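You operate a simulated robot arm through the tools that you are given. There is no shell and no other tool.

You run a simulated robot arm. Do the job below in one go: nothing can be reset, and whatever is moved stays where it is left.

JOB
Leak-test the blue gasket in the tester, then sort it by the result.
Fine: green tray for PASS, red tray for FAIL; vent before you unlatch; the lid goes on the black mat.

It is judged by the outcome, as a careful person would: the job done as asked, and still so three seconds after it is handed in. It fails if anything else is knocked over, pushed out of place, dropped, spilled or broken. Lids that push on must go on centred and level and be pressed home; caps that screw on are set level and turned clockwise until they are tight.

ROBOT AND FRAMES
A 7-joint arm with a two-finger parallel gripper, fixed in place. Base frame: the origin is at the foot of the arm, x ahead of it, y to its left, z up; the work surface is at about z = 0. Readings come in m, rad, newtons and seconds.
With the tool pointing down near the work surface it reaches from about 0.24 to 0.62 m from the base axis. Its first joint turns from -1.152 to 1.152 rad. Payload 2.6 kg.
The tool frame sits at the grasp point between the pads (the TCP): z along the fingers, y along the line on which they close. The tips reach 0.03 m beyond it. The gripper opens to 0.094 m. The fingers are 0.028 m wide and 0.01 m thick; the gripper's body (0.05 by 0.096 m) begins 0.055 m behind the TCP.
Orientation is told as [roll, pitch, yaw] about the base's x, y, z axes, in that order, counted from this pose: with the fingers straight down and closing along the base's y, the tool's x points along the base's -x, its y along +y and its z along -z.

CONTROLS
- The arm moves only by the tool servo_tool. Its argument "commands" is one flat list of numbers, 7 for each row, row after row: the turn, a rotation vector about the tool's x, y, z in rad, then the shift along the tool's x, y, z in mm, then the gripper command, from -1 (fully open) to 1 (shut), values between in proportion. In form: [ax, ay, az, tx, ty, tz, fingers, ax, ay, az, tx, ty, tz, fingers, ...]. A call has 1 to 20 rows; each row is the pose to reach, as a shift and turn from the pose commanded when the call began, along the tool's axes at that moment. A row lasts 0.2 s, in which the tool goes at most 0.05 m and 0.15 rad; a call with a longer step from one row to the next is refused whole, and so is a gripper value outside its range. A pose out of reach is approached as far as the arm can. The call stops where the force on the tool passes 70 N (or 10 N more than at its start, if that is more) or the arm is blocked; 0.2 s more then pass. Each finger travels about 0.072 m/s and halts on what it meets, pressing with about 41 N; the grip force reading is that of the motor and also rises with nothing between the fingers. The clock runs only during rows and for 0.2 s after the last one: add rows that repeat a pose to give the fingers time. It gives the time, the measured TCP pose, the force on the tool (base axes), the opening and the grip force at its end, in the units of the frame above (readings bear some noise), with the torque about the TCP (base axes, N m) and any sound that the robot's microphone picked up.
- Cameras (640 x 400 px; columns grow to the right, rows downward): "scene" is fixed at [0.0404, 0.4322, 0.5751]; the picture's right is [-0.74, -0.67, 0.00], its down [-0.31, 0.34, -0.89] and it looks along [0.60, -0.66, -0.46] (base axes); focal length 260 px, centre (320, 200). "wrist" rides on the gripper at [0.076, 0.014, -0.102] in the tool frame; the picture's right is [-0.18, 0.98, 0.00], its down [-0.75, -0.14, -0.64] and it looks along [-0.63, -0.12, 0.77] (tool axes); focal length 243 px, centre (320, 200). There is no depth. A picture from a camera that has moved, and an enlarged one, comes with that camera's place and axes in the base frame and with its lens.
- capture(camera): a new picture of that camera. The clock stands still meanwhile.
- close_up(camera, box): a new picture of the part [left, top, right, bottom] of that camera's present view, enlarged. The clock stands still meanwhile.
- hand_in(): hands the job in; it is judged then, once.

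Places have to be worked out from the pictures, the camera data and where the tool is seen. Open the gripper and draw the arm clear of the work before you hand the job in, unless the task says otherwise.

The tools are called by a JSON object that holds its "op" and its "data". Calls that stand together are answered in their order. servo_tool: Moves the arm, as the interface text tells. Its arguments: {"type":"object","properties":{"commands":{"type":"array"}},"required":["commands"]} The other tools are called the same way: capture (camera) takes a picture; close_up (camera, box) takes an enlarged picture of a part of a camera's view; hand_in () hands the job in.

At the start:

```text
t: 0.0
tool_pos: [0.3419, 0.1162, 0.3984]
orientation: [0.0, -0.001, 0.0]
ft_force: [0.5, 0.5, -0.4]
ft_torque: [0.0, 0.0, -0.01]
gripper_width: 0.0941
grasp_force: 0.1
```

scene: 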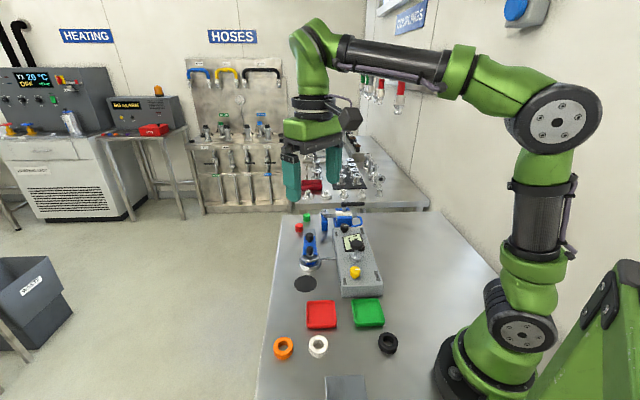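
wrist: 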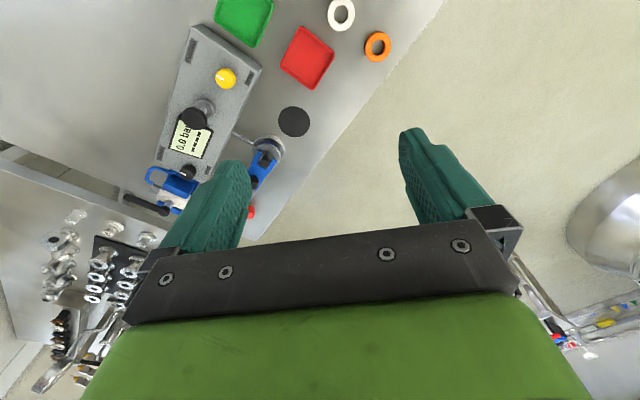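

I'll begin by enlarging the work area in both cameras to identify the tester, the gaskets and the trays.

{"op": "close_up", "data": {"camera": "scene", "box": [260, 190, 420, 290]}}

{"op": "close_up", "data": {"camera": "scene", "box": [250, 280, 442, 400]}}

{"op": "close_up", "data": {"camera": "wrist", "box": [120, 60, 344, 200]}}

```text
4.00 times, centred on (340, 240) of scene
camera zoom: at [0.0404, 0.4322, 0.5751], right [-0.74, -0.67, 0.0], down [-0.31, 0.34, -0.89], along [0.6, -0.66, -0.46], focal length 1039 px, centre (240, 40)
```

zoom: 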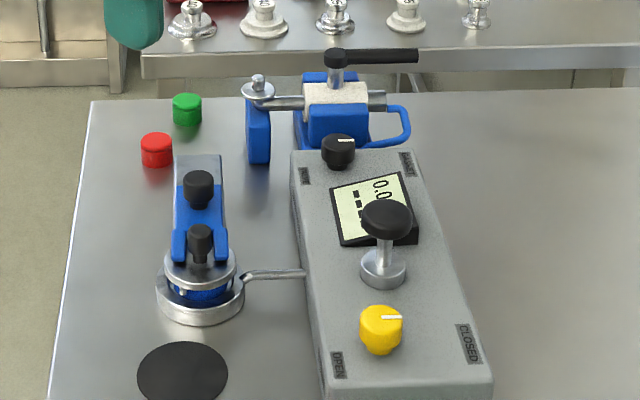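

```text
3.33 times, centred on (346, 340) of scene
camera zoom: at [0.0404, 0.4322, 0.5751], right [-0.74, -0.67, 0.0], down [-0.31, 0.34, -0.89], along [0.6, -0.66, -0.46], focal length 866 px, centre (233, -267)
```

zoom: 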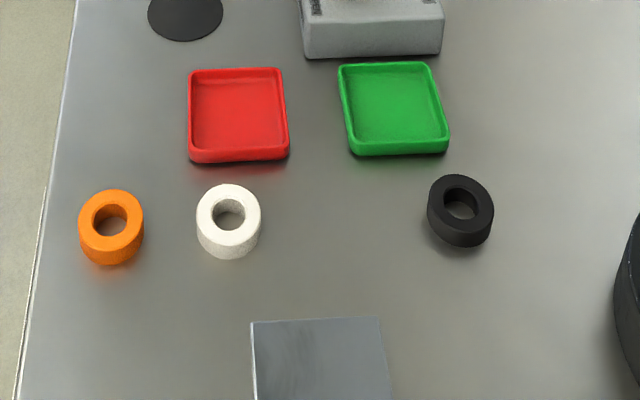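

```text
2.86 times, centred on (232, 130) of wrist
camera zoom: at [0.2664, 0.1311, 0.5002], right [0.18, 0.98, 0.0], down [0.75, -0.14, 0.64], along [0.63, -0.12, -0.77], focal length 693 px, centre (571, 400)
```

zoom: 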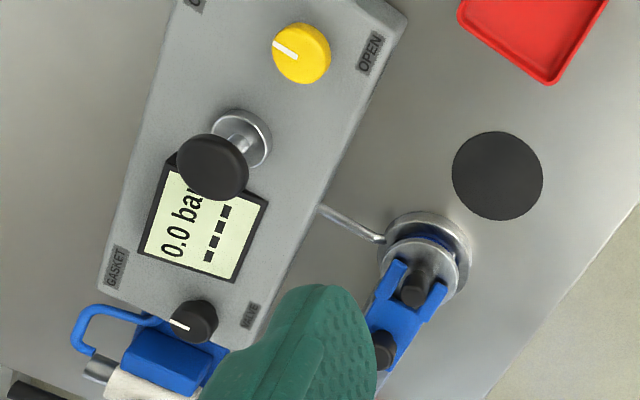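

The chamber is at the left of the grey console, with a metal lid, a blue latch, and something blue underneath. I'll zoom further to read the dials and see what state the chamber is in.

{"op": "close_up", "data": {"camera": "scene", "box": [292, 222, 336, 276]}}

{"op": "close_up", "data": {"camera": "scene", "box": [315, 195, 379, 235]}}

{"op": "close_up", "data": {"camera": "scene", "box": [328, 225, 392, 300]}}

{"op": "close_up", "data": {"camera": "wrist", "box": [150, 90, 230, 190]}}

{"op": "close_up", "data": {"camera": "wrist", "box": [235, 120, 299, 230]}}

```text
7.41 times, centred on (314, 249) of scene
camera zoom: at [0.0404, 0.4322, 0.5751], right [-0.74, -0.67, 0.0], down [-0.31, 0.34, -0.89], along [0.6, -0.66, -0.46], focal length 1923 px, centre (364, -163)
```

zoom: 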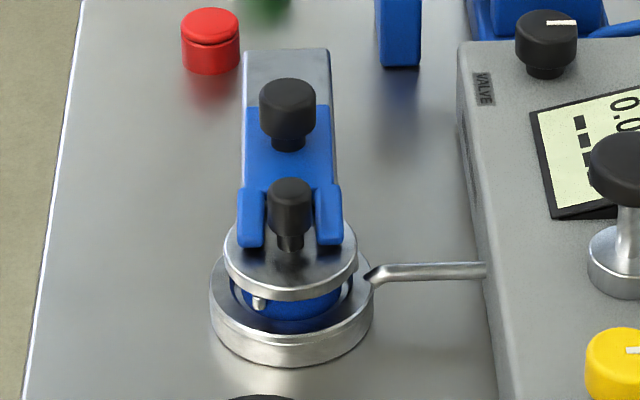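

```text
10.00 times, centred on (347, 215) of scene
camera zoom: at [0.0404, 0.4322, 0.5751], right [-0.74, -0.67, 0.0], down [-0.31, 0.34, -0.89], along [0.6, -0.66, -0.46], focal length 2596 px, centre (50, 50)
```

zoom: 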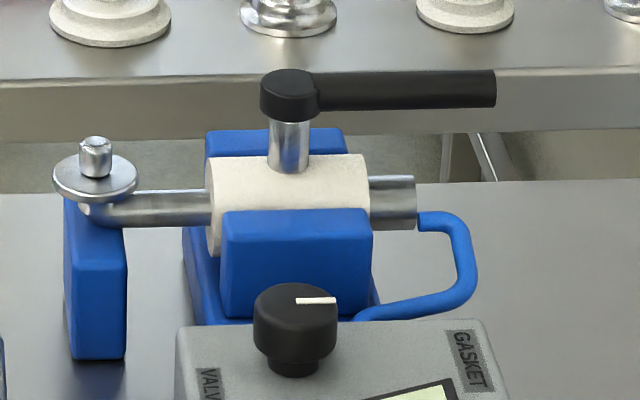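

```text
5.33 times, centred on (360, 262) of scene
camera zoom: at [0.0404, 0.4322, 0.5751], right [-0.74, -0.67, 0.0], down [-0.31, 0.34, -0.89], along [0.6, -0.66, -0.46], focal length 1385 px, centre (107, -133)
```

zoom: 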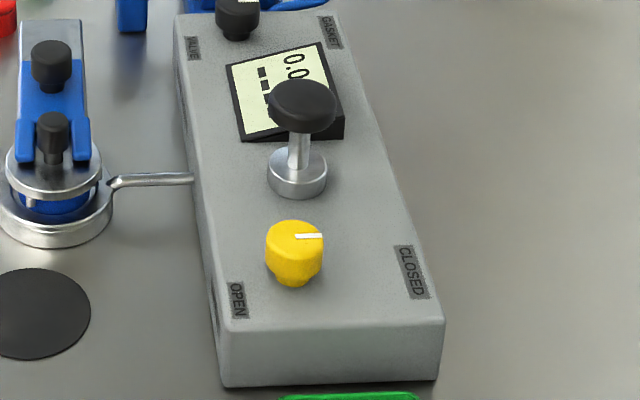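

```text
4.00 times, centred on (190, 140) of wrist
camera zoom: at [0.2664, 0.1311, 0.5002], right [0.18, 0.98, 0.0], down [0.75, -0.14, 0.64], along [0.63, -0.12, -0.77], focal length 970 px, centre (840, 440)
```

zoom: 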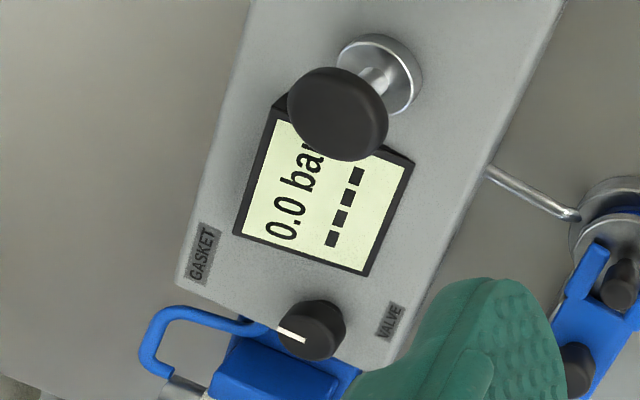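

```text
3.64 times, centred on (267, 175) of wrist
camera zoom: at [0.2664, 0.1311, 0.5002], right [0.18, 0.98, 0.0], down [0.75, -0.14, 0.64], along [0.63, -0.12, -0.77], focal length 882 px, centre (513, 291)
```

zoom: 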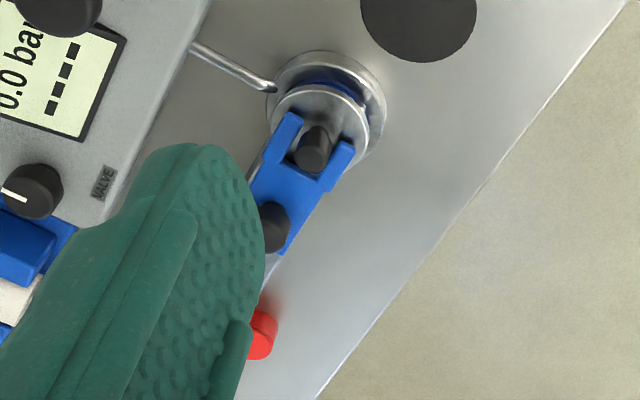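

The selector points to GASKET, the vent knob to CLOSED, and the lid is on under a fork latch with something blue below it. I'll move the arm slightly to get a better look from the wrist camera.

{"op": "servo_tool", "data": {"commands": [0, 0, 0, 20, -20, 0, -1, 0, 0, 0, 40, -50, 0, -1, 0, 0, 0, 60, -80, 0, -1, 0, 0, 0, 60, -80, 0, -1]}}

{"op": "capture", "data": {"camera": "wrist"}}

```text
t: 1.0
tool_pos: [0.2798, 0.0357, 0.3949]
orientation: [-0.001, 0.002, 0.0]
ft_force: [-0.1, 0.5, 0.2]
ft_torque: [0.04, 0.01, 0.01]
gripper_width: 0.094
grasp_force: 0.0
```

```text
taken
camera wrist: at [0.2046, 0.0514, 0.4995], right [0.18, 0.98, 0.0], down [0.75, -0.14, 0.64], along [0.63, -0.12, -0.77], focal length 243 px, centre (320, 200)
```

wrist: 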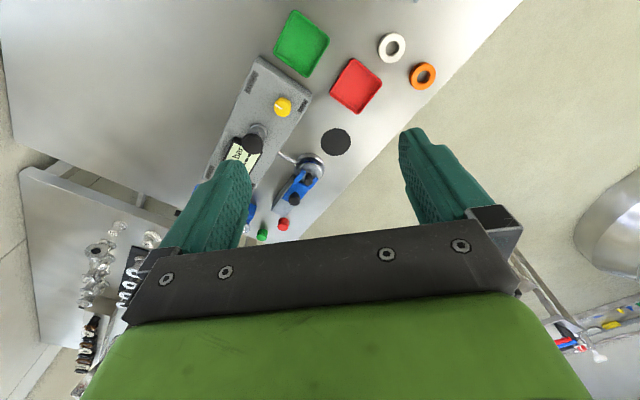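

From here the whole tester is visible between the fingers. I'll take enlarged views to locate each part.

{"op": "close_up", "data": {"camera": "wrist", "box": [210, 60, 370, 160]}}

{"op": "close_up", "data": {"camera": "wrist", "box": [250, 140, 362, 240]}}

{"op": "close_up", "data": {"camera": "wrist", "box": [250, 0, 450, 125]}}

```text
4.00 times, centred on (290, 110) of wrist
camera zoom: at [0.2046, 0.0514, 0.4995], right [0.18, 0.98, 0.0], down [0.75, -0.14, 0.64], along [0.63, -0.12, -0.77], focal length 970 px, centre (440, 560)
```

zoom: 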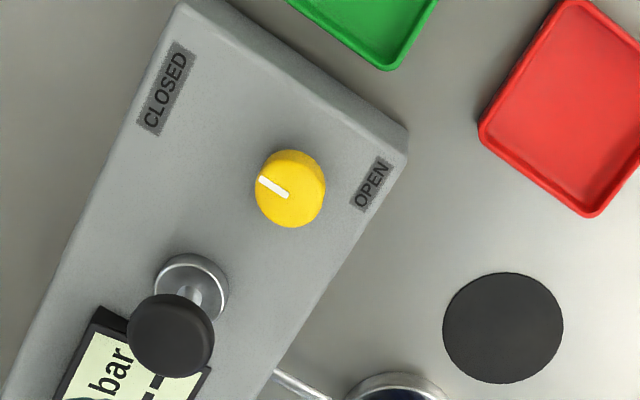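

```text
4.00 times, centred on (306, 190) of wrist
camera zoom: at [0.2046, 0.0514, 0.4995], right [0.18, 0.98, 0.0], down [0.75, -0.14, 0.64], along [0.63, -0.12, -0.77], focal length 970 px, centre (376, 240)
```

zoom: 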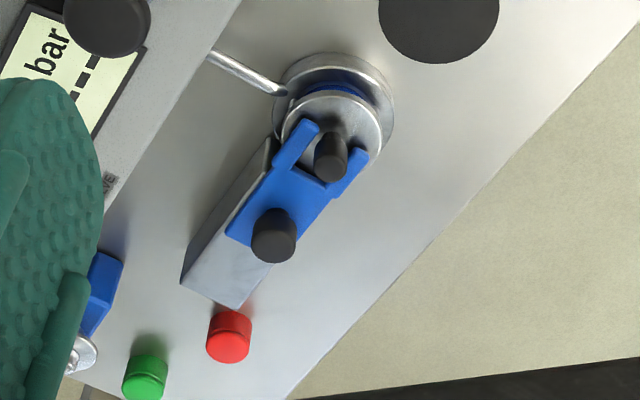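

```text
3.20 times, centred on (350, 62) of wrist
camera zoom: at [0.2046, 0.0514, 0.4995], right [0.18, 0.98, 0.0], down [0.75, -0.14, 0.64], along [0.63, -0.12, -0.77], focal length 776 px, centre (224, 640)
```

zoom: 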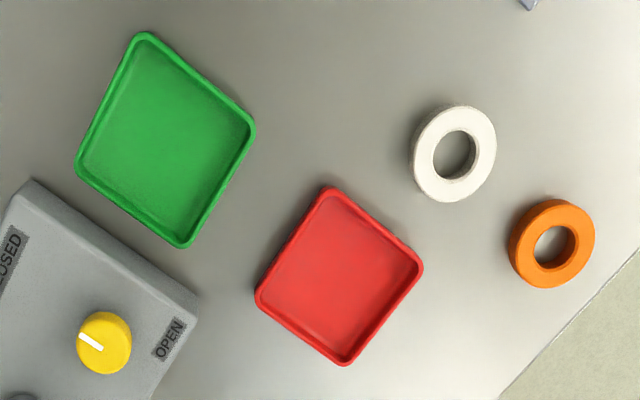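

Triangulating from both cameras gives these positions:
- Pump head: about (0.378, -0.100), top z≈0.11
- Vent knob: about (0.335, -0.04), top z≈0.08
- Lid knob: about (0.501, -0.028), top z≈0.073
- Latch knob: about (0.540, -0.069), top z≈0.08

I'll move above the pump head and check the alignment.

{"op": "servo_tool", "data": {"commands": [0, 0, 0, -16, -22, 32, -1, 0, 0, 0, -32, -44, 64, -1, 0, 0, 0, -48, -66, 96, -1, 0, 0, 0, -64, -90, 128, -1, 0, 0, 0, -80, -112, 150, -1, 0, 0, 0, -97, -136, 170, -1, 0, 0, 0, -97, -136, 170, -1]}}

{"op": "capture", "data": {"camera": "wrist"}}

{"op": "capture", "data": {"camera": "scene"}}

```text
t: 2.6
tool_pos: [0.378, -0.1008, 0.2279]
orientation: [0.0, 0.002, -0.001]
ft_force: [-0.5, -0.8, 0.9]
ft_torque: [0.0, 0.0, 0.01]
gripper_width: 0.0939
grasp_force: 0.1
```

```text
taken
camera wrist: at [0.3033, -0.085, 0.3304], right [0.18, 0.98, 0.0], down [0.75, -0.14, 0.64], along [0.63, -0.12, -0.77], focal length 243 px, centre (320, 200)
```

wrist: 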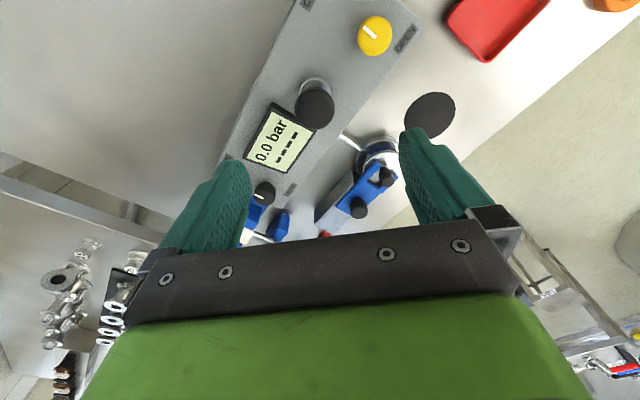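

```text
taken
```

scene: 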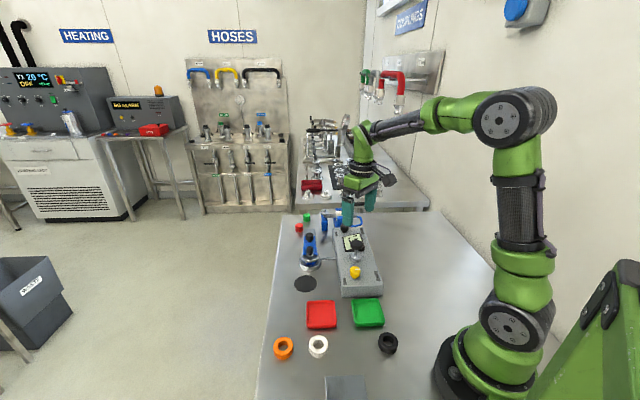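

The head is directly below the tool, within 2 mm. I'll close the fingers and descend until the tips are just above it.

{"op": "servo_tool", "data": {"commands": [0, 0, 0, 0, -1, 0, 1, 0, 0, 0, 0, -1, 0, 1, 0, 0, 0, 0, -1, 0, 1, 0, 0, 0, 0, -1, 0, 1, 0, 0, 0, 0, -1, 35, 1, 0, 0, 0, 0, -1, 70, 1, 0, 0, 0, 0, -1, 70, 1]}}

{"op": "capture", "data": {"camera": "wrist"}}

{"op": "close_up", "data": {"camera": "scene", "box": [310, 180, 406, 290]}}

```text
t: 4.2
tool_pos: [0.3782, -0.1021, 0.157]
orientation: [-0.001, 0.0, 0.001]
ft_force: [-0.1, -0.2, 1.0]
ft_torque: [-0.01, -0.02, 0.05]
gripper_width: 0.0003
grasp_force: 32.9
```

```text
taken
camera wrist: at [0.3017, -0.0862, 0.2598], right [0.18, 0.98, 0.0], down [0.75, -0.14, 0.64], along [0.63, -0.12, -0.77], focal length 243 px, centre (320, 200)
```

wrist: 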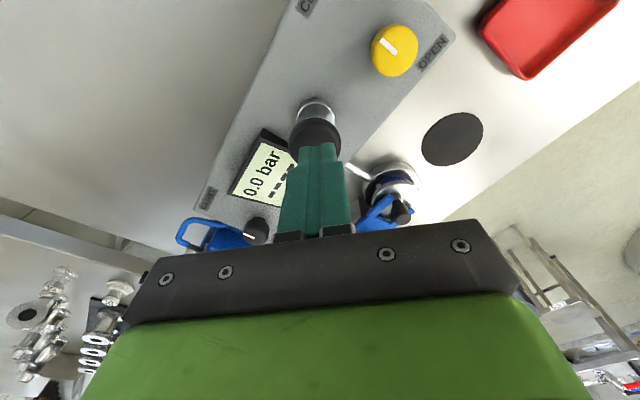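

```text
3.64 times, centred on (358, 235) of scene
camera zoom: at [0.0404, 0.4322, 0.5751], right [-0.74, -0.67, 0.0], down [-0.31, 0.34, -0.89], along [0.6, -0.66, -0.46], focal length 944 px, centre (182, 73)
```

zoom: 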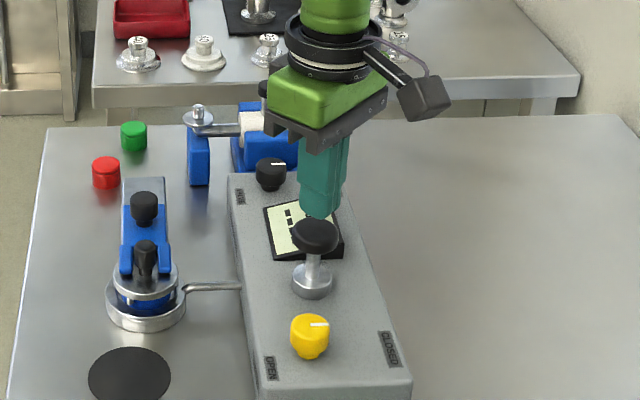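

The tips are centred over the head and the display stays visible from the wrist. I'll press down slowly in small steps.

{"op": "servo_tool", "data": {"commands": [0, 0, 0, 0, 0, 8, 1, 0, 0, 0, 0, 0, 14, 1, 0, 0, 0, 0, 0, 20, 1, 0, 0, 0, 0, 0, 24, 1, 0, 0, 0, 0, 0, 28, 1]}}

{"op": "capture", "data": {"camera": "wrist"}}

```text
t: 5.4
tool_pos: [0.3783, -0.0998, 0.1287]
orientation: [0.0, 0.001, -0.001]
ft_force: [-1.6, -0.4, 2.0]
ft_torque: [-0.03, 0.12, 0.03]
gripper_width: 0.0001
grasp_force: 33.0
```

```text
taken
camera wrist: at [0.303, -0.0855, 0.2318], right [0.18, 0.98, 0.0], down [0.75, -0.14, 0.64], along [0.63, -0.12, -0.77], focal length 243 px, centre (320, 200)
```

wrist: 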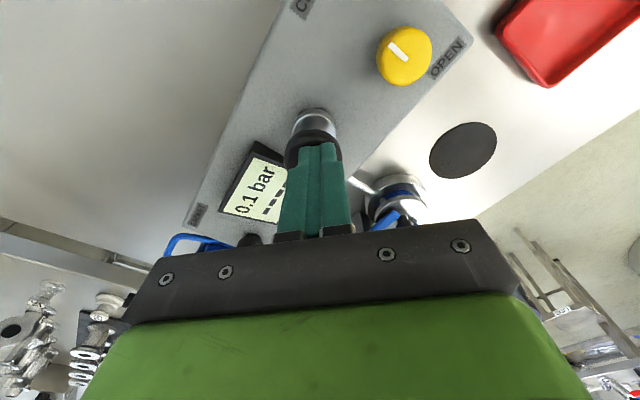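

The display reads 0.1 bar, so pressing the head pumps the chamber up. I'll keep pressing down.

{"op": "servo_tool", "data": {"commands": [0, 0, 0, 0, 0, 5, 1, 0, 0, 0, 0, 0, 10, 1, 0, 0, 0, 0, 0, 15, 1, 0, 0, 0, 0, 0, 20, 1]}}

{"op": "capture", "data": {"camera": "wrist"}}

```text
t: 6.4
tool_pos: [0.3789, -0.1005, 0.1085]
orientation: [0.0, 0.0, 0.0]
ft_force: [-2.9, -0.5, 6.5]
ft_torque: [0.02, 0.1, 0.02]
gripper_width: 0.0001
grasp_force: 33.1
```

```text
taken
camera wrist: at [0.3034, -0.0854, 0.2118], right [0.18, 0.98, 0.0], down [0.75, -0.14, 0.64], along [0.63, -0.12, -0.77], focal length 243 px, centre (320, 200)
```

wrist: 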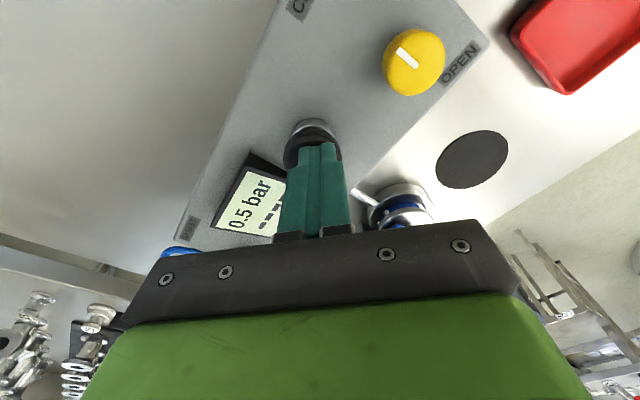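

Now 0.5 bar, and the stroke isn't finished. I'll keep going gently to the bottom.

{"op": "servo_tool", "data": {"commands": [0, 0, 0, 0, 0, 3, 1, 0, 0, 0, 0, 0, 6, 1, 0, 0, 0, 0, 0, 9, 1, 0, 0, 0, 0, 0, 12, 1]}}

{"op": "capture", "data": {"camera": "wrist"}}

```text
t: 7.2
tool_pos: [0.3797, -0.1008, 0.1069]
orientation: [0.002, -0.006, -0.007]
ft_force: [-12.1, 4.8, 29.7]
ft_torque: [0.11, 0.56, -0.05]
gripper_width: 0.0002
grasp_force: 33.3
stopped in row 3: the force on the tool passed its limit at 76 N (the readings are from after the stop); the commanded pose is now the measured one
```

```text
taken
camera wrist: at [0.3038, -0.0853, 0.2094], right [0.19, 0.98, 0.0], down [0.75, -0.15, 0.65], along [0.63, -0.12, -0.76], focal length 243 px, centre (320, 200)
```

wrist: 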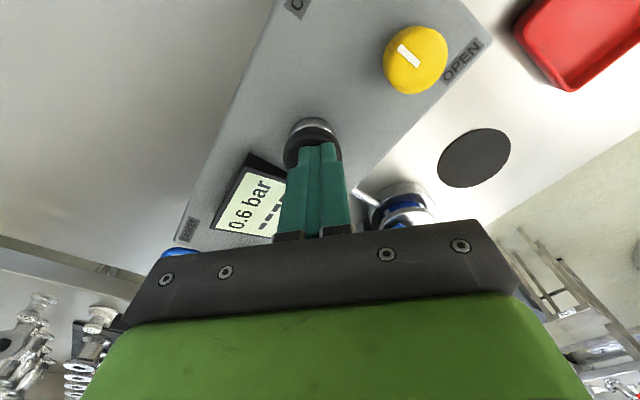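

The stroke bottoms out at TCP z≈0.107 with 0.6 bar. I'll raise to let the pump return, and see whether the reading holds.

{"op": "servo_tool", "data": {"commands": [0, 0, 0, 0, 0, -10, 1, 0, 0, 0, 0, 0, -20, 1, 0, 0, 0, 0, 0, -35, 1, 0, 0, 0, 0, 0, -40, 1]}}

{"op": "capture", "data": {"camera": "wrist"}}

{"op": "close_up", "data": {"camera": "scene", "box": [310, 180, 406, 290]}}

```text
t: 8.2
tool_pos: [0.3797, -0.101, 0.1456]
orientation: [0.001, -0.002, -0.003]
ft_force: [-0.3, 0.0, 0.0]
ft_torque: [-0.01, -0.02, 0.0]
gripper_width: 0.0
grasp_force: 33.1
```

```text
taken
camera wrist: at [0.3041, -0.0857, 0.2473], right [0.19, 0.98, 0.0], down [0.75, -0.14, 0.64], along [0.63, -0.12, -0.77], focal length 243 px, centre (320, 200)
```

wrist: 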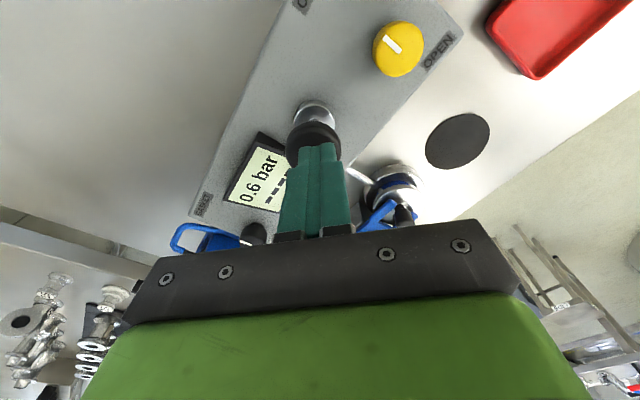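

```text
3.64 times, centred on (358, 235) of scene
camera zoom: at [0.0404, 0.4322, 0.5751], right [-0.74, -0.67, 0.0], down [-0.31, 0.34, -0.89], along [0.6, -0.66, -0.46], focal length 944 px, centre (182, 73)
```

zoom: 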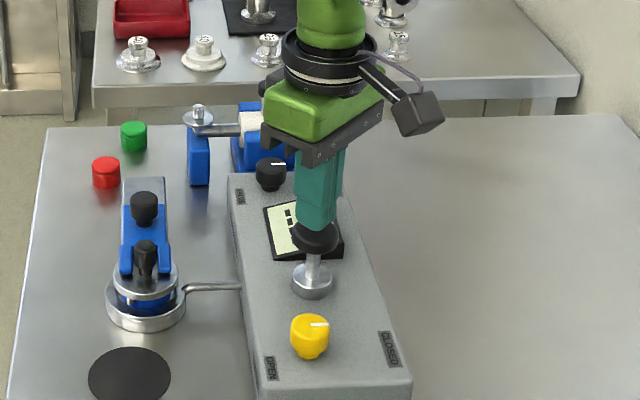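

The head springs back and 0.6 bar holds. Next I'll do a second stroke, ending just short of the hard stop.

{"op": "servo_tool", "data": {"commands": [0, 0, 0, 0, 0, 10, 1, 0, 0, 0, 0, 0, 20, 1, 0, 0, 0, 0, 0, 30, 1, 0, 0, 0, 0, 0, 37, 1, 0, 0, 0, 0, 0, 37, 1, 0, 0, 0, 0, 0, 20, 1, 0, 0, 0, 0, 0, 0, 1, 0, 0, 0, 0, 0, 0, 1]}}

{"op": "capture", "data": {"camera": "wrist"}}

```text
t: 10.0
tool_pos: [0.3793, -0.1012, 0.1454]
orientation: [0.0, -0.003, -0.002]
ft_force: [1.0, 0.5, -0.1]
ft_torque: [0.03, 0.02, -0.01]
gripper_width: 0.0
grasp_force: 33.2
```

```text
taken
camera wrist: at [0.3043, -0.086, 0.2481], right [0.19, 0.98, 0.0], down [0.75, -0.14, 0.64], along [0.63, -0.12, -0.77], focal length 243 px, centre (320, 200)
```

wrist: 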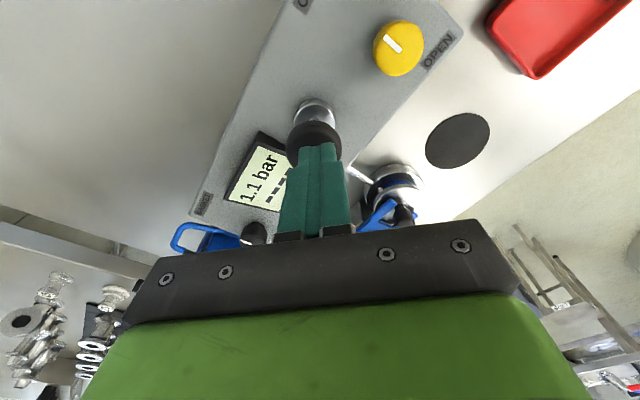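

The reading is 1.1 bar and the second line still shows dashes. I'll do a third stroke.

{"op": "servo_tool", "data": {"commands": [0, 0, 0, 0, 0, 10, 1, 0, 0, 0, 0, 0, 20, 1, 0, 0, 0, 0, 0, 30, 1, 0, 0, 0, 0, 0, 37, 1, 0, 0, 0, 0, 0, 37, 1, 0, 0, 0, 0, 0, 20, 1, 0, 0, 0, 0, 0, 0, 1, 0, 0, 0, 0, 0, 0, 1]}}

{"op": "close_up", "data": {"camera": "wrist", "box": [190, 110, 350, 230]}}

```text
t: 11.8
tool_pos: [0.38, -0.0998, 0.1447]
orientation: [0.001, -0.003, -0.004]
ft_force: [1.3, 0.5, 0.0]
ft_torque: [0.02, -0.01, 0.01]
gripper_width: 0.0
grasp_force: 32.6
```

```text
3.33 times, centred on (270, 170) of wrist
camera zoom: at [0.3044, -0.0842, 0.2474], right [0.19, 0.98, 0.0], down [0.75, -0.15, 0.64], along [0.63, -0.12, -0.77], focal length 809 px, centre (487, 300)
```

zoom: 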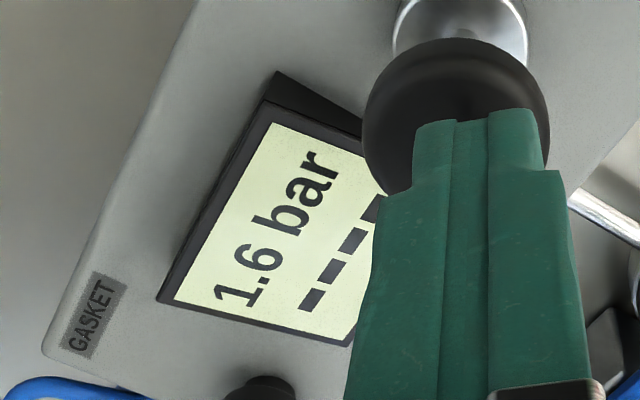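

The reading is 1.6 bar and still undecided. I'll do a fourth stroke.

{"op": "servo_tool", "data": {"commands": [0, 0, 0, 0, 0, 10, 1, 0, 0, 0, 0, 0, 20, 1, 0, 0, 0, 0, 0, 30, 1, 0, 0, 0, 0, 0, 36, 1, 0, 0, 0, 0, 0, 36, 1, 0, 0, 0, 0, 0, 20, 1, 0, 0, 0, 0, 0, 0, 1, 0, 0, 0, 0, 0, 0, 1]}}

{"op": "close_up", "data": {"camera": "wrist", "box": [190, 110, 350, 230]}}

```text
t: 13.6
tool_pos: [0.3802, -0.0993, 0.144]
orientation: [0.001, -0.003, -0.004]
ft_force: [0.8, -0.2, -0.4]
ft_torque: [0.01, -0.03, 0.02]
gripper_width: 0.0
grasp_force: 32.8
```

```text
3.33 times, centred on (270, 170) of wrist
camera zoom: at [0.304, -0.0848, 0.2467], right [0.19, 0.98, 0.0], down [0.75, -0.15, 0.64], along [0.63, -0.12, -0.77], focal length 809 px, centre (487, 300)
```

zoom: 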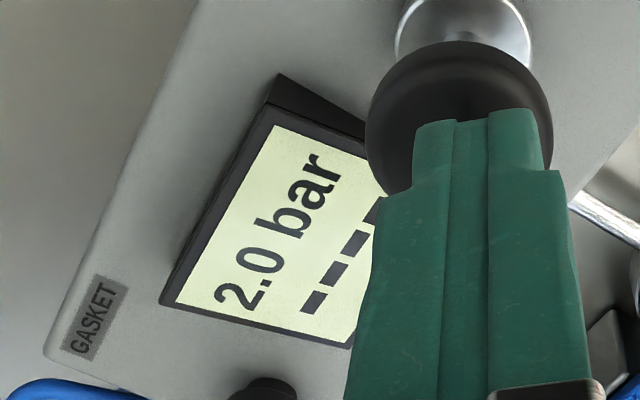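

The reading is 2.0 bar, a likely test pressure. Before pumping more I'll wait a couple of seconds to see whether it starts timing or leaks down.

{"op": "servo_tool", "data": {"commands": [0, 0, 0, 0, 0, -20, 1, 0, 0, 0, 0, 0, -20, 1, 0, 0, 0, 0, 0, -20, 1, 0, 0, 0, 0, 0, -20, 1, 0, 0, 0, 0, 0, -20, 1, 0, 0, 0, 0, 0, -20, 1, 0, 0, 0, 0, 0, -20, 1, 0, 0, 0, 0, 0, -20, 1]}}

{"op": "close_up", "data": {"camera": "wrist", "box": [190, 90, 350, 210]}}

```text
t: 15.4
tool_pos: [0.3804, -0.1011, 0.163]
orientation: [0.002, -0.003, -0.003]
ft_force: [0.2, -0.6, 0.8]
ft_torque: [0.0, -0.01, -0.01]
gripper_width: 0.0
grasp_force: 32.9
```

```text
3.33 times, centred on (270, 150) of wrist
camera zoom: at [0.3043, -0.0854, 0.2663], right [0.19, 0.98, 0.0], down [0.75, -0.14, 0.64], along [0.63, -0.12, -0.77], focal length 809 px, centre (487, 367)
```

zoom: 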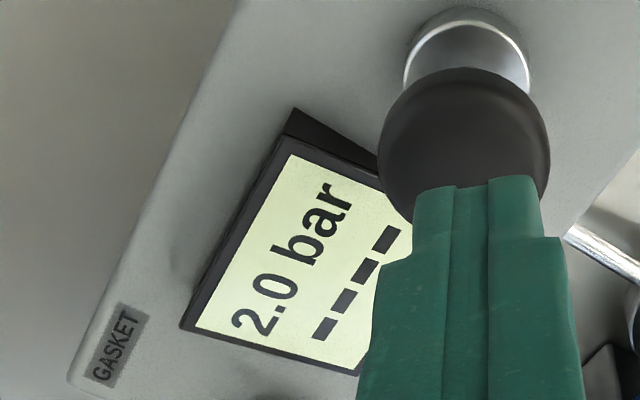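

It holds at 2.0 bar with dashes. I'll wait about four seconds more before deciding whether more pressure is needed.

{"op": "servo_tool", "data": {"commands": [0, 0, 0, 0, 0, 0, 1, 0, 0, 0, 0, 0, 0, 1, 0, 0, 0, 0, 0, 0, 1, 0, 0, 0, 0, 0, 0, 1, 0, 0, 0, 0, 0, 0, 1, 0, 0, 0, 0, 0, 0, 1, 0, 0, 0, 0, 0, 0, 1, 0, 0, 0, 0, 0, 0, 1, 0, 0, 0, 0, 0, 0, 1, 0, 0, 0, 0, 0, 0, 1, 0, 0, 0, 0, 0, 0, 1, 0, 0, 0, 0, 0, 0, 1, 0, 0, 0, 0, 0, 0, 1, 0, 0, 0, 0, 0, 0, 1, 0, 0, 0, 0, 0, 0, 1, 0, 0, 0, 0, 0, 0, 1, 0, 0, 0, 0, 0, 0, 1, 0, 0, 0, 0, 0, 0, 1, 0, 0, 0, 0, 0, 0, 1, 0, 0, 0, 0, 0, 0, 1]}}

{"op": "close_up", "data": {"camera": "wrist", "box": [190, 90, 350, 210]}}

```text
t: 19.6
tool_pos: [0.3808, -0.1014, 0.1631]
orientation: [0.002, -0.003, -0.001]
ft_force: [0.3, -0.2, -0.1]
ft_torque: [-0.01, 0.02, 0.0]
gripper_width: 0.0004
grasp_force: 33.3
```

```text
3.33 times, centred on (270, 150) of wrist
camera zoom: at [0.3043, -0.0854, 0.2663], right [0.19, 0.98, 0.0], down [0.75, -0.14, 0.64], along [0.63, -0.12, -0.76], focal length 809 px, centre (487, 367)
```

zoom: 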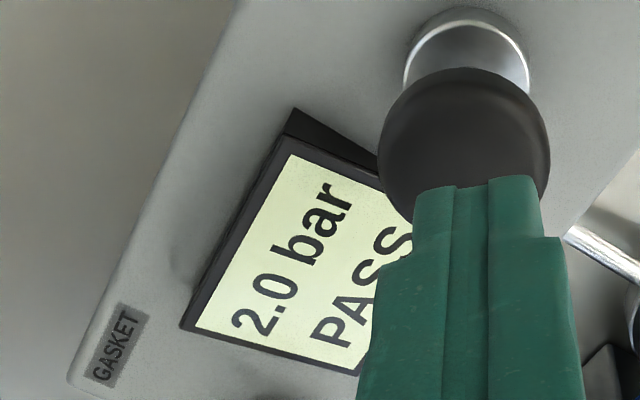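

The result is PASS at 2.0 bar with the selector on GASKET, so the gasket goes in the green tray. Next comes venting, so I'll move above the yellow vent knob with the fingers partly open.

{"op": "servo_tool", "data": {"commands": [0, 0, 0, 0, 0, -10, 1, 0, 0, 0, 22, 30, -10, -0.06, 0, 0, 0, 45, 59, -10, -0.06, 0, 0, 0, 45, 59, -10, -0.06, 0, 0, 0, 45, 59, -10, -0.06]}}

{"op": "capture", "data": {"camera": "wrist"}}

{"op": "close_up", "data": {"camera": "scene", "box": [310, 190, 406, 300]}}

```text
t: 20.8
tool_pos: [0.3336, -0.0409, 0.1737]
orientation: [-0.001, -0.003, -0.005]
ft_force: [0.2, 0.8, -0.3]
ft_torque: [0.03, 0.01, -0.01]
gripper_width: 0.0496
grasp_force: 0.0
```

```text
taken
camera wrist: at [0.2574, -0.0259, 0.2761], right [0.19, 0.98, 0.0], down [0.75, -0.14, 0.64], along [0.63, -0.12, -0.76], focal length 243 px, centre (320, 200)
```

wrist: 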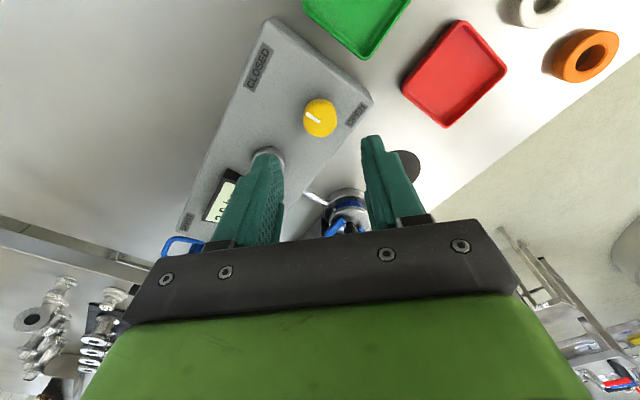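

```text
3.64 times, centred on (358, 245) of scene
camera zoom: at [0.0404, 0.4322, 0.5751], right [-0.74, -0.67, 0.0], down [-0.31, 0.34, -0.89], along [0.6, -0.66, -0.46], focal length 944 px, centre (182, 36)
```

zoom: 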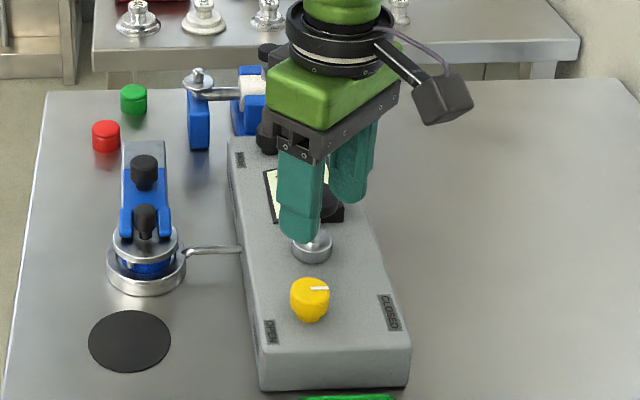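

The knob sits at about (0.332, -0.040), right below the tool. I'll descend around it with the fingers open at 50 mm and check before gripping.

{"op": "servo_tool", "data": {"commands": [0, 0, 0, 1, 1, 25, -0.06, 0, 0, 0, 1, 1, 50, -0.06, 0, 0, 0, 1, 1, 68, -0.06, 0, 0, 0, 1, 1, 80, -0.06, 0, 0, 0, 1, 1, 84, -0.06, 0, 0, 0, 1, 1, 84, -0.06]}}

{"op": "capture", "data": {"camera": "wrist"}}

{"op": "close_up", "data": {"camera": "scene", "box": [310, 190, 406, 300]}}

```text
t: 22.2
tool_pos: [0.3338, -0.0412, 0.0904]
orientation: [0.002, -0.001, -0.003]
ft_force: [-0.2, 0.0, 0.3]
ft_torque: [-0.01, 0.01, 0.03]
gripper_width: 0.0499
grasp_force: 0.0
```

```text
taken
camera wrist: at [0.2576, -0.026, 0.1927], right [0.19, 0.98, 0.0], down [0.75, -0.14, 0.64], along [0.63, -0.12, -0.77], focal length 243 px, centre (320, 200)
```

wrist: 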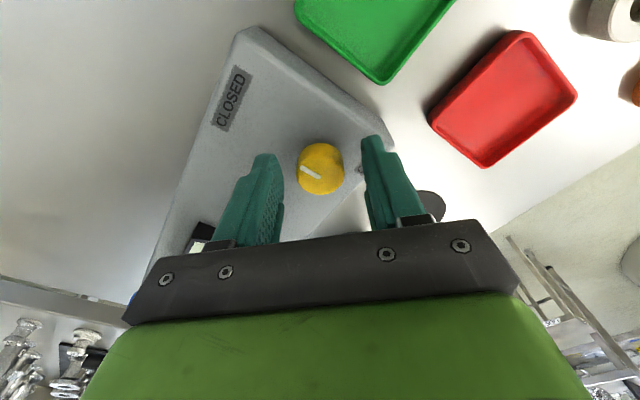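

```text
3.64 times, centred on (358, 245) of scene
camera zoom: at [0.0404, 0.4322, 0.5751], right [-0.74, -0.67, 0.0], down [-0.31, 0.34, -0.89], along [0.6, -0.66, -0.46], focal length 944 px, centre (182, 36)
```

zoom: 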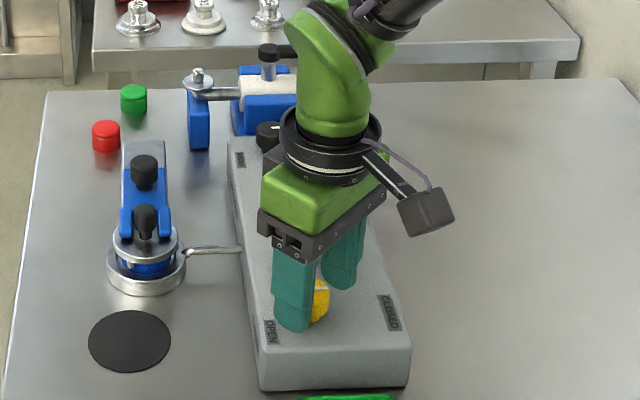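

The knob is centred between the fingers in y. I'll nudge 3 mm toward the base, lower 3 mm, and grip.

{"op": "servo_tool", "data": {"commands": [0, 0, 0, 3, 0, 3, -0.06, 0, 0, 0, 3, 0, 3, 0.5, 0, 0, 0, 3, 0, 3, 1, 0, 0, 0, 3, 0, 3, 1, 0, 0, 0, 3, 0, 3, 1]}}

{"op": "close_up", "data": {"camera": "wrist", "box": [220, 90, 420, 215]}}

```text
t: 23.4
tool_pos: [0.3304, -0.0426, 0.0867]
orientation: [-0.002, -0.003, -0.006]
ft_force: [-0.4, -16.1, -4.0]
ft_torque: [-0.3, -0.74, -0.15]
gripper_width: 0.0286
grasp_force: 44.8
```

```text
3.20 times, centred on (320, 152) of wrist
camera zoom: at [0.255, -0.0266, 0.1898], right [0.19, 0.98, 0.0], down [0.75, -0.14, 0.65], along [0.63, -0.12, -0.76], focal length 776 px, centre (320, 352)
```

zoom: 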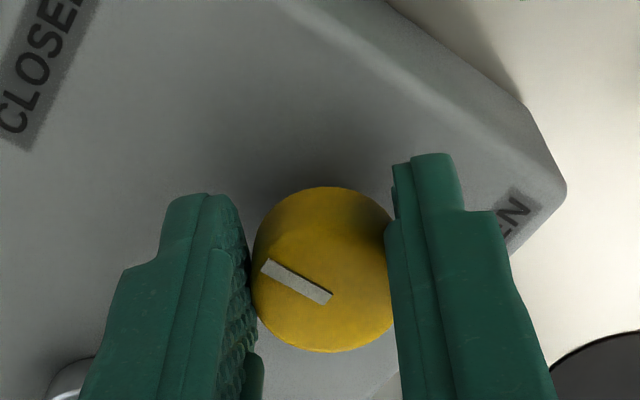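

Gripped at 28.6 mm wide with a slight side load, so I'll recentre 2 mm in y. Then I'll try a small counter-clockwise turn and read the torque.

{"op": "servo_tool", "data": {"commands": [0, 0, 0, 0, -2, 0, 1, 0, 0, -0.1, 0, -2, 0, 1, 0, 0, -0.2, 0, -2, 0, 1, 0, 0, -0.2, 0, -2, 0, 1]}}

{"op": "close_up", "data": {"camera": "wrist", "box": [220, 90, 420, 215]}}

```text
t: 24.4
tool_pos: [0.3301, -0.0436, 0.0865]
orientation: [0.0, 0.001, 0.193]
ft_force: [-8.5, -20.5, -1.9]
ft_torque: [-0.3, 0.51, -0.72]
gripper_width: 0.0297
grasp_force: 45.3
```

```text
3.20 times, centred on (320, 152) of wrist
camera zoom: at [0.2528, -0.0439, 0.1904], right [-0.01, 1.0, 0.0], down [0.77, 0.01, 0.64], along [0.64, 0.01, -0.77], focal length 776 px, centre (320, 352)
```

zoom: 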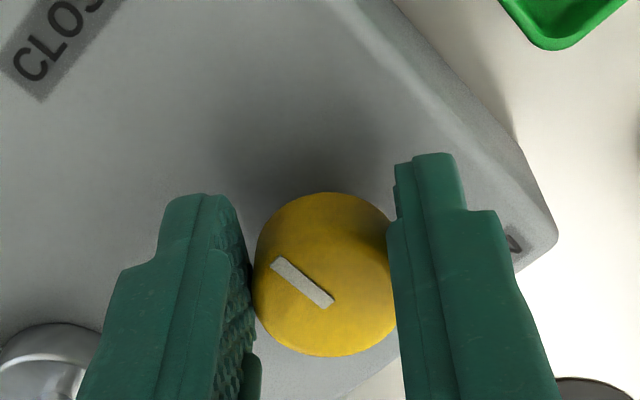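

The torque rose to −0.72 Nm and the knob didn't follow, so counter-clockwise is against its stop. I'll turn clockwise instead, via the near edge.

{"op": "servo_tool", "data": {"commands": [0, 0, 0.1, 0, 0, 0, 1, 0, 0, 0.2, 0, 0, 0, 1, 0, 0, 0.3, 0, 0, 0, 1, 0, 0, 0.4, 0, 0, 0, 1, 0, 0, 0.4, 0, 0, 0, 1]}}

{"op": "close_up", "data": {"camera": "wrist", "box": [220, 90, 420, 215]}}

```text
t: 25.6
tool_pos: [0.3299, -0.041, 0.0871]
orientation: [0.005, 0.002, -0.207]
ft_force: [-23.1, 7.1, 17.1]
ft_torque: [-0.23, 0.23, 0.03]
gripper_width: 0.0292
grasp_force: 45.0
```

```text
3.20 times, centred on (320, 152) of wrist
camera zoom: at [0.2588, -0.0105, 0.1906], right [0.38, 0.92, 0.0], down [0.71, -0.29, 0.64], along [0.59, -0.24, -0.77], focal length 776 px, centre (320, 352)
```

zoom: 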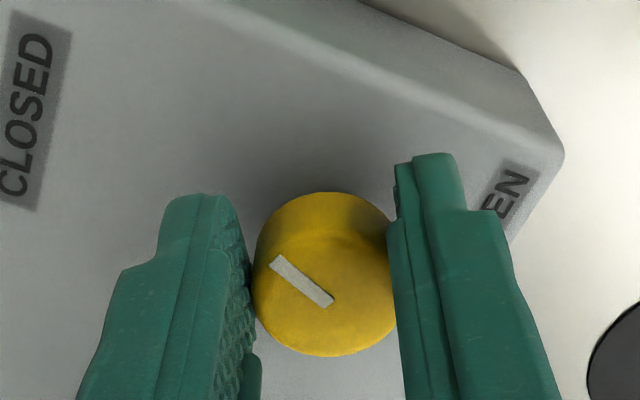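

The knob now turns with the gripper and the torque is low. I'll continue clockwise, easing the x load by 2 mm.

{"op": "servo_tool", "data": {"commands": [0, 0, 0.1, 2, 0, 0, 1, 0, 0, 0.22, 2, 0, 0, 1, 0, 0, 0.34, 2, 0, 0, 1, 0, 0, 0.46, 2, 0, 0, 1, 0, 0, 0.58, 2, 0, 0, 1, 0, 0, 0.7, 2, 0, 0, 1, 0, 0, 0.7, 2, 0, 0, 1]}}

{"op": "capture", "data": {"camera": "wrist"}}

{"op": "close_up", "data": {"camera": "scene", "box": [310, 190, 406, 300]}}

```text
t: 27.2
tool_pos: [0.3326, -0.0361, 0.0866]
orientation: [0.016, -0.001, -0.892]
ft_force: [3.1, 2.0, -2.1]
ft_torque: [-0.06, 0.56, 0.02]
gripper_width: 0.0295
grasp_force: 44.8
stopped in row 7: the force on the tool passed its limit at 70 N (the readings are from after the stop); the commanded pose is now the measured one
```

```text
taken
camera wrist: at [0.2957, 0.0331, 0.1907], right [0.88, 0.47, 0.02], down [0.35, -0.68, 0.64], along [0.31, -0.56, -0.77], focal length 243 px, centre (320, 200)
```

wrist: 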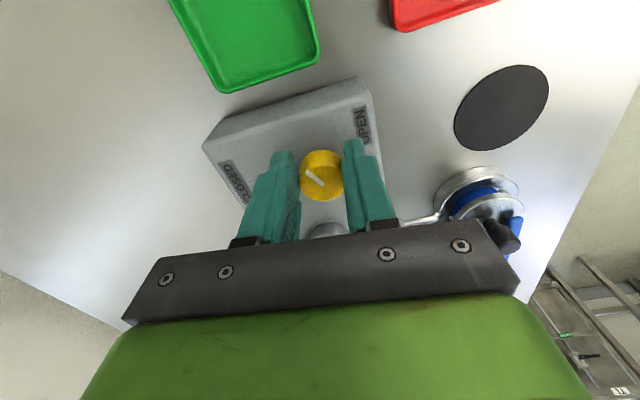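

```text
3.64 times, centred on (358, 245) of scene
camera zoom: at [0.0404, 0.4321, 0.5751], right [-0.74, -0.67, 0.0], down [-0.31, 0.34, -0.89], along [0.6, -0.66, -0.46], focal length 944 px, centre (182, 36)
```

zoom: 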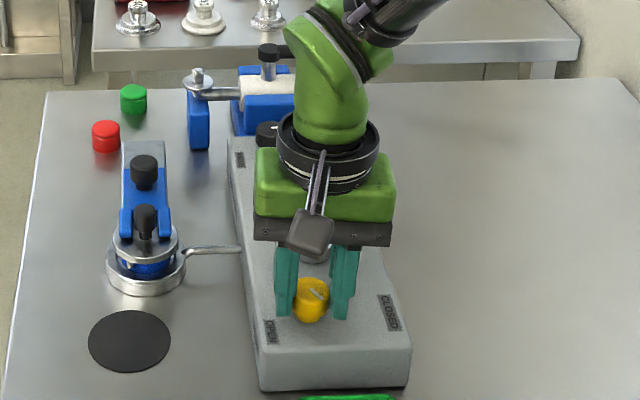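

The knob has turned about 60° clockwise, but side force built up because I had shifted off its axis. The grip data put the axis at about (0.337, -0.042). I'll release, recentre, level and regrip.

{"op": "servo_tool", "data": {"commands": [0, 0, 0, 0, 0, 0, 0.15, 0, 0, 0, 0, 0, 0, 0.15, 0.01, -0.012, 0, -7, 0, 0, 0.15, 0.01, -0.012, 0, -7, 0, 0, 0.15]}}

{"op": "capture", "data": {"camera": "wrist"}}

```text
t: 28.2
tool_pos: [0.3371, -0.041, 0.0881]
orientation: [0.005, -0.015, -0.894]
ft_force: [-0.3, -0.2, -0.1]
ft_torque: [0.0, 0.01, -0.01]
gripper_width: 0.0402
grasp_force: 0.1
```

```text
taken
camera wrist: at [0.3001, 0.0289, 0.1899], right [0.88, 0.47, 0.01], down [0.35, -0.67, 0.65], along [0.31, -0.57, -0.76], focal length 243 px, centre (320, 200)
```

wrist: 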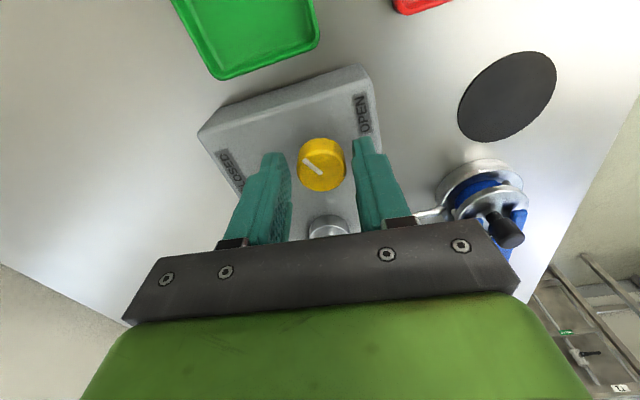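

Recentred, with no force. I'll regrip and continue clockwise.

{"op": "servo_tool", "data": {"commands": [0.012, 0.005, 0, 0, 0, 0, 0.15, 0.012, 0.005, 0, 0, 0, 0, 1, 0.012, 0.005, 0, 0, 0, 0, 1, 0.012, 0.005, 0.1, 0, 0, 0, 1, 0.012, 0.005, 0.2, 0, 0, 0, 1, 0.012, 0.005, 0.3, 0, 0, 0, 1, 0.012, 0.005, 0.4, 0, 0, 0, 1, 0.012, 0.005, 0.5, 0, 0, 0, 1, 0.012, 0.005, 0.6, 0, 0, 0, 1, 0.012, 0.005, 0.6, 0, 0, 0, 1]}}

{"op": "capture", "data": {"camera": "wrist"}}

{"op": "close_up", "data": {"camera": "scene", "box": [310, 190, 406, 300]}}

```text
t: 30.4
tool_pos: [0.3398, -0.04, 0.0873]
orientation: [0.004, -0.006, -1.492]
ft_force: [29.1, 13.3, -13.0]
ft_torque: [-0.24, -0.32, 0.09]
gripper_width: 0.0298
grasp_force: 44.7
```

```text
taken
camera wrist: at [0.3474, 0.0389, 0.1901], right [0.99, -0.11, 0.01], down [-0.08, -0.76, 0.65], along [-0.07, -0.64, -0.76], focal length 243 px, centre (320, 200)
```

wrist: 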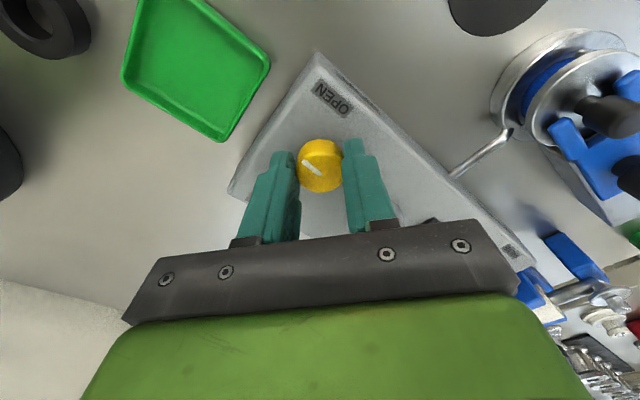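

```text
3.64 times, centred on (358, 245) of scene
camera zoom: at [0.0405, 0.4322, 0.5751], right [-0.74, -0.67, 0.0], down [-0.31, 0.34, -0.89], along [0.6, -0.66, -0.46], focal length 944 px, centre (182, 36)
```

zoom: 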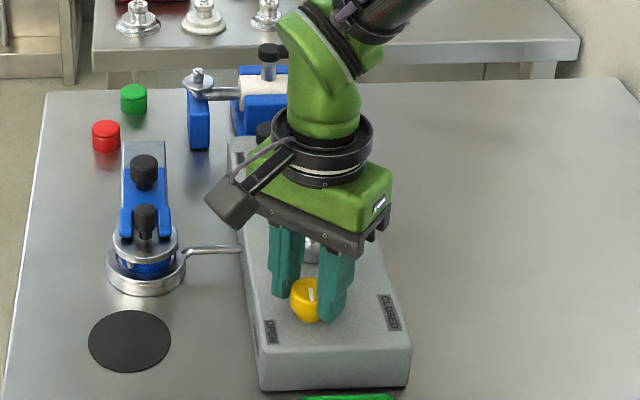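

About 97° turned so far and the pointer now faces the near edge, with low torque. I'll continue clockwise with a 3 mm recentring.

{"op": "servo_tool", "data": {"commands": [0, 0, 0, -2, 3, 0, 1, 0, 0, 0.1, -2, 3, 0, 1, 0, 0, 0.2, -2, 3, 0, 1, 0, 0, 0.3, -2, 3, 0, 1, 0, 0, 0.4, -2, 3, 0, 1, 0, 0, 0.5, -2, 3, 0, 1, 0, 0, 0.6, -2, 3, 0, 1, 0, 0, 0.6, -2, 3, 0, 1]}}

{"op": "capture", "data": {"camera": "wrist"}}

{"op": "close_up", "data": {"camera": "scene", "box": [310, 190, 406, 300]}}

```text
t: 32.2
tool_pos: [0.339, -0.0424, 0.0879]
orientation: [-0.003, -0.008, -2.098]
ft_force: [-17.1, 14.3, 23.6]
ft_torque: [0.95, -0.12, 0.01]
gripper_width: 0.0286
grasp_force: 44.6
```

```text
taken
camera wrist: at [0.391, 0.0178, 0.1897], right [0.76, -0.65, 0.0], down [-0.5, -0.58, 0.65], along [-0.42, -0.49, -0.76], focal length 243 px, centre (320, 200)
```

wrist: 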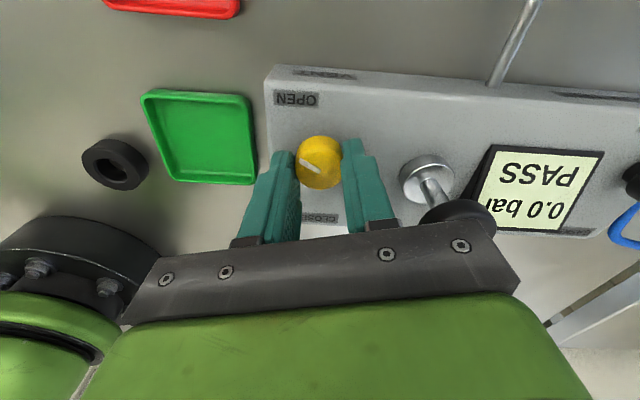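

```text
3.64 times, centred on (358, 245) of scene
camera zoom: at [0.0403, 0.4322, 0.5751], right [-0.74, -0.67, 0.0], down [-0.31, 0.34, -0.89], along [0.6, -0.66, -0.46], focal length 944 px, centre (182, 36)
```

zoom: 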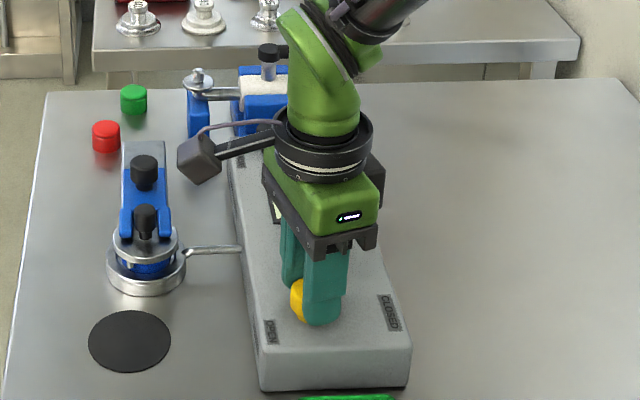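

The display shows 0.0 bar with PASS retained, so the chamber is vented. The pointer isn't quite at OPEN yet, so I'll turn the rest of the way until it meets its stop.

{"op": "servo_tool", "data": {"commands": [0, 0, 0.1, 0, -2, 0, 1, 0, 0, 0.2, 0, -2, 0, 1, 0, 0, 0.3, 0, -2, 0, 1, 0, 0, 0.4, 0, -2, 0, 1, 0, 0, 0.5, 0, -2, 0, 1, 0, 0, 0.6, 0, -2, 0, 1, 0, 0, 0.6, 0, -2, 0, 1]}}

{"op": "capture", "data": {"camera": "wrist"}}

```text
t: 33.8
tool_pos: [0.3385, -0.043, 0.0883]
orientation: [0.007, -0.002, -2.697]
ft_force: [-0.3, -5.3, -4.2]
ft_torque: [0.19, 0.32, 0.35]
gripper_width: 0.0293
grasp_force: 45.0
```

```text
taken
camera wrist: at [0.414, -0.0209, 0.1904], right [0.26, -0.97, 0.01], down [-0.74, -0.19, 0.64], along [-0.62, -0.17, -0.77], focal length 243 px, centre (320, 200)
```

wrist: 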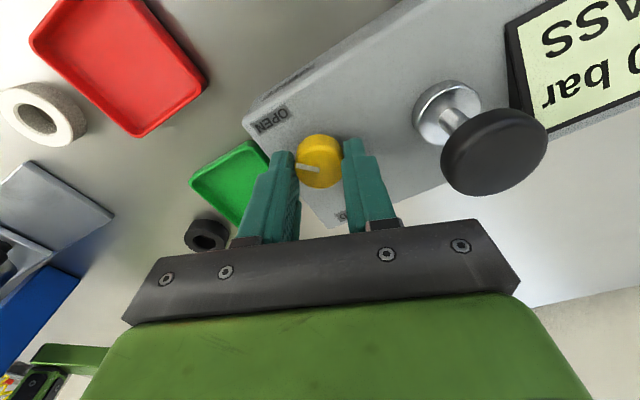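

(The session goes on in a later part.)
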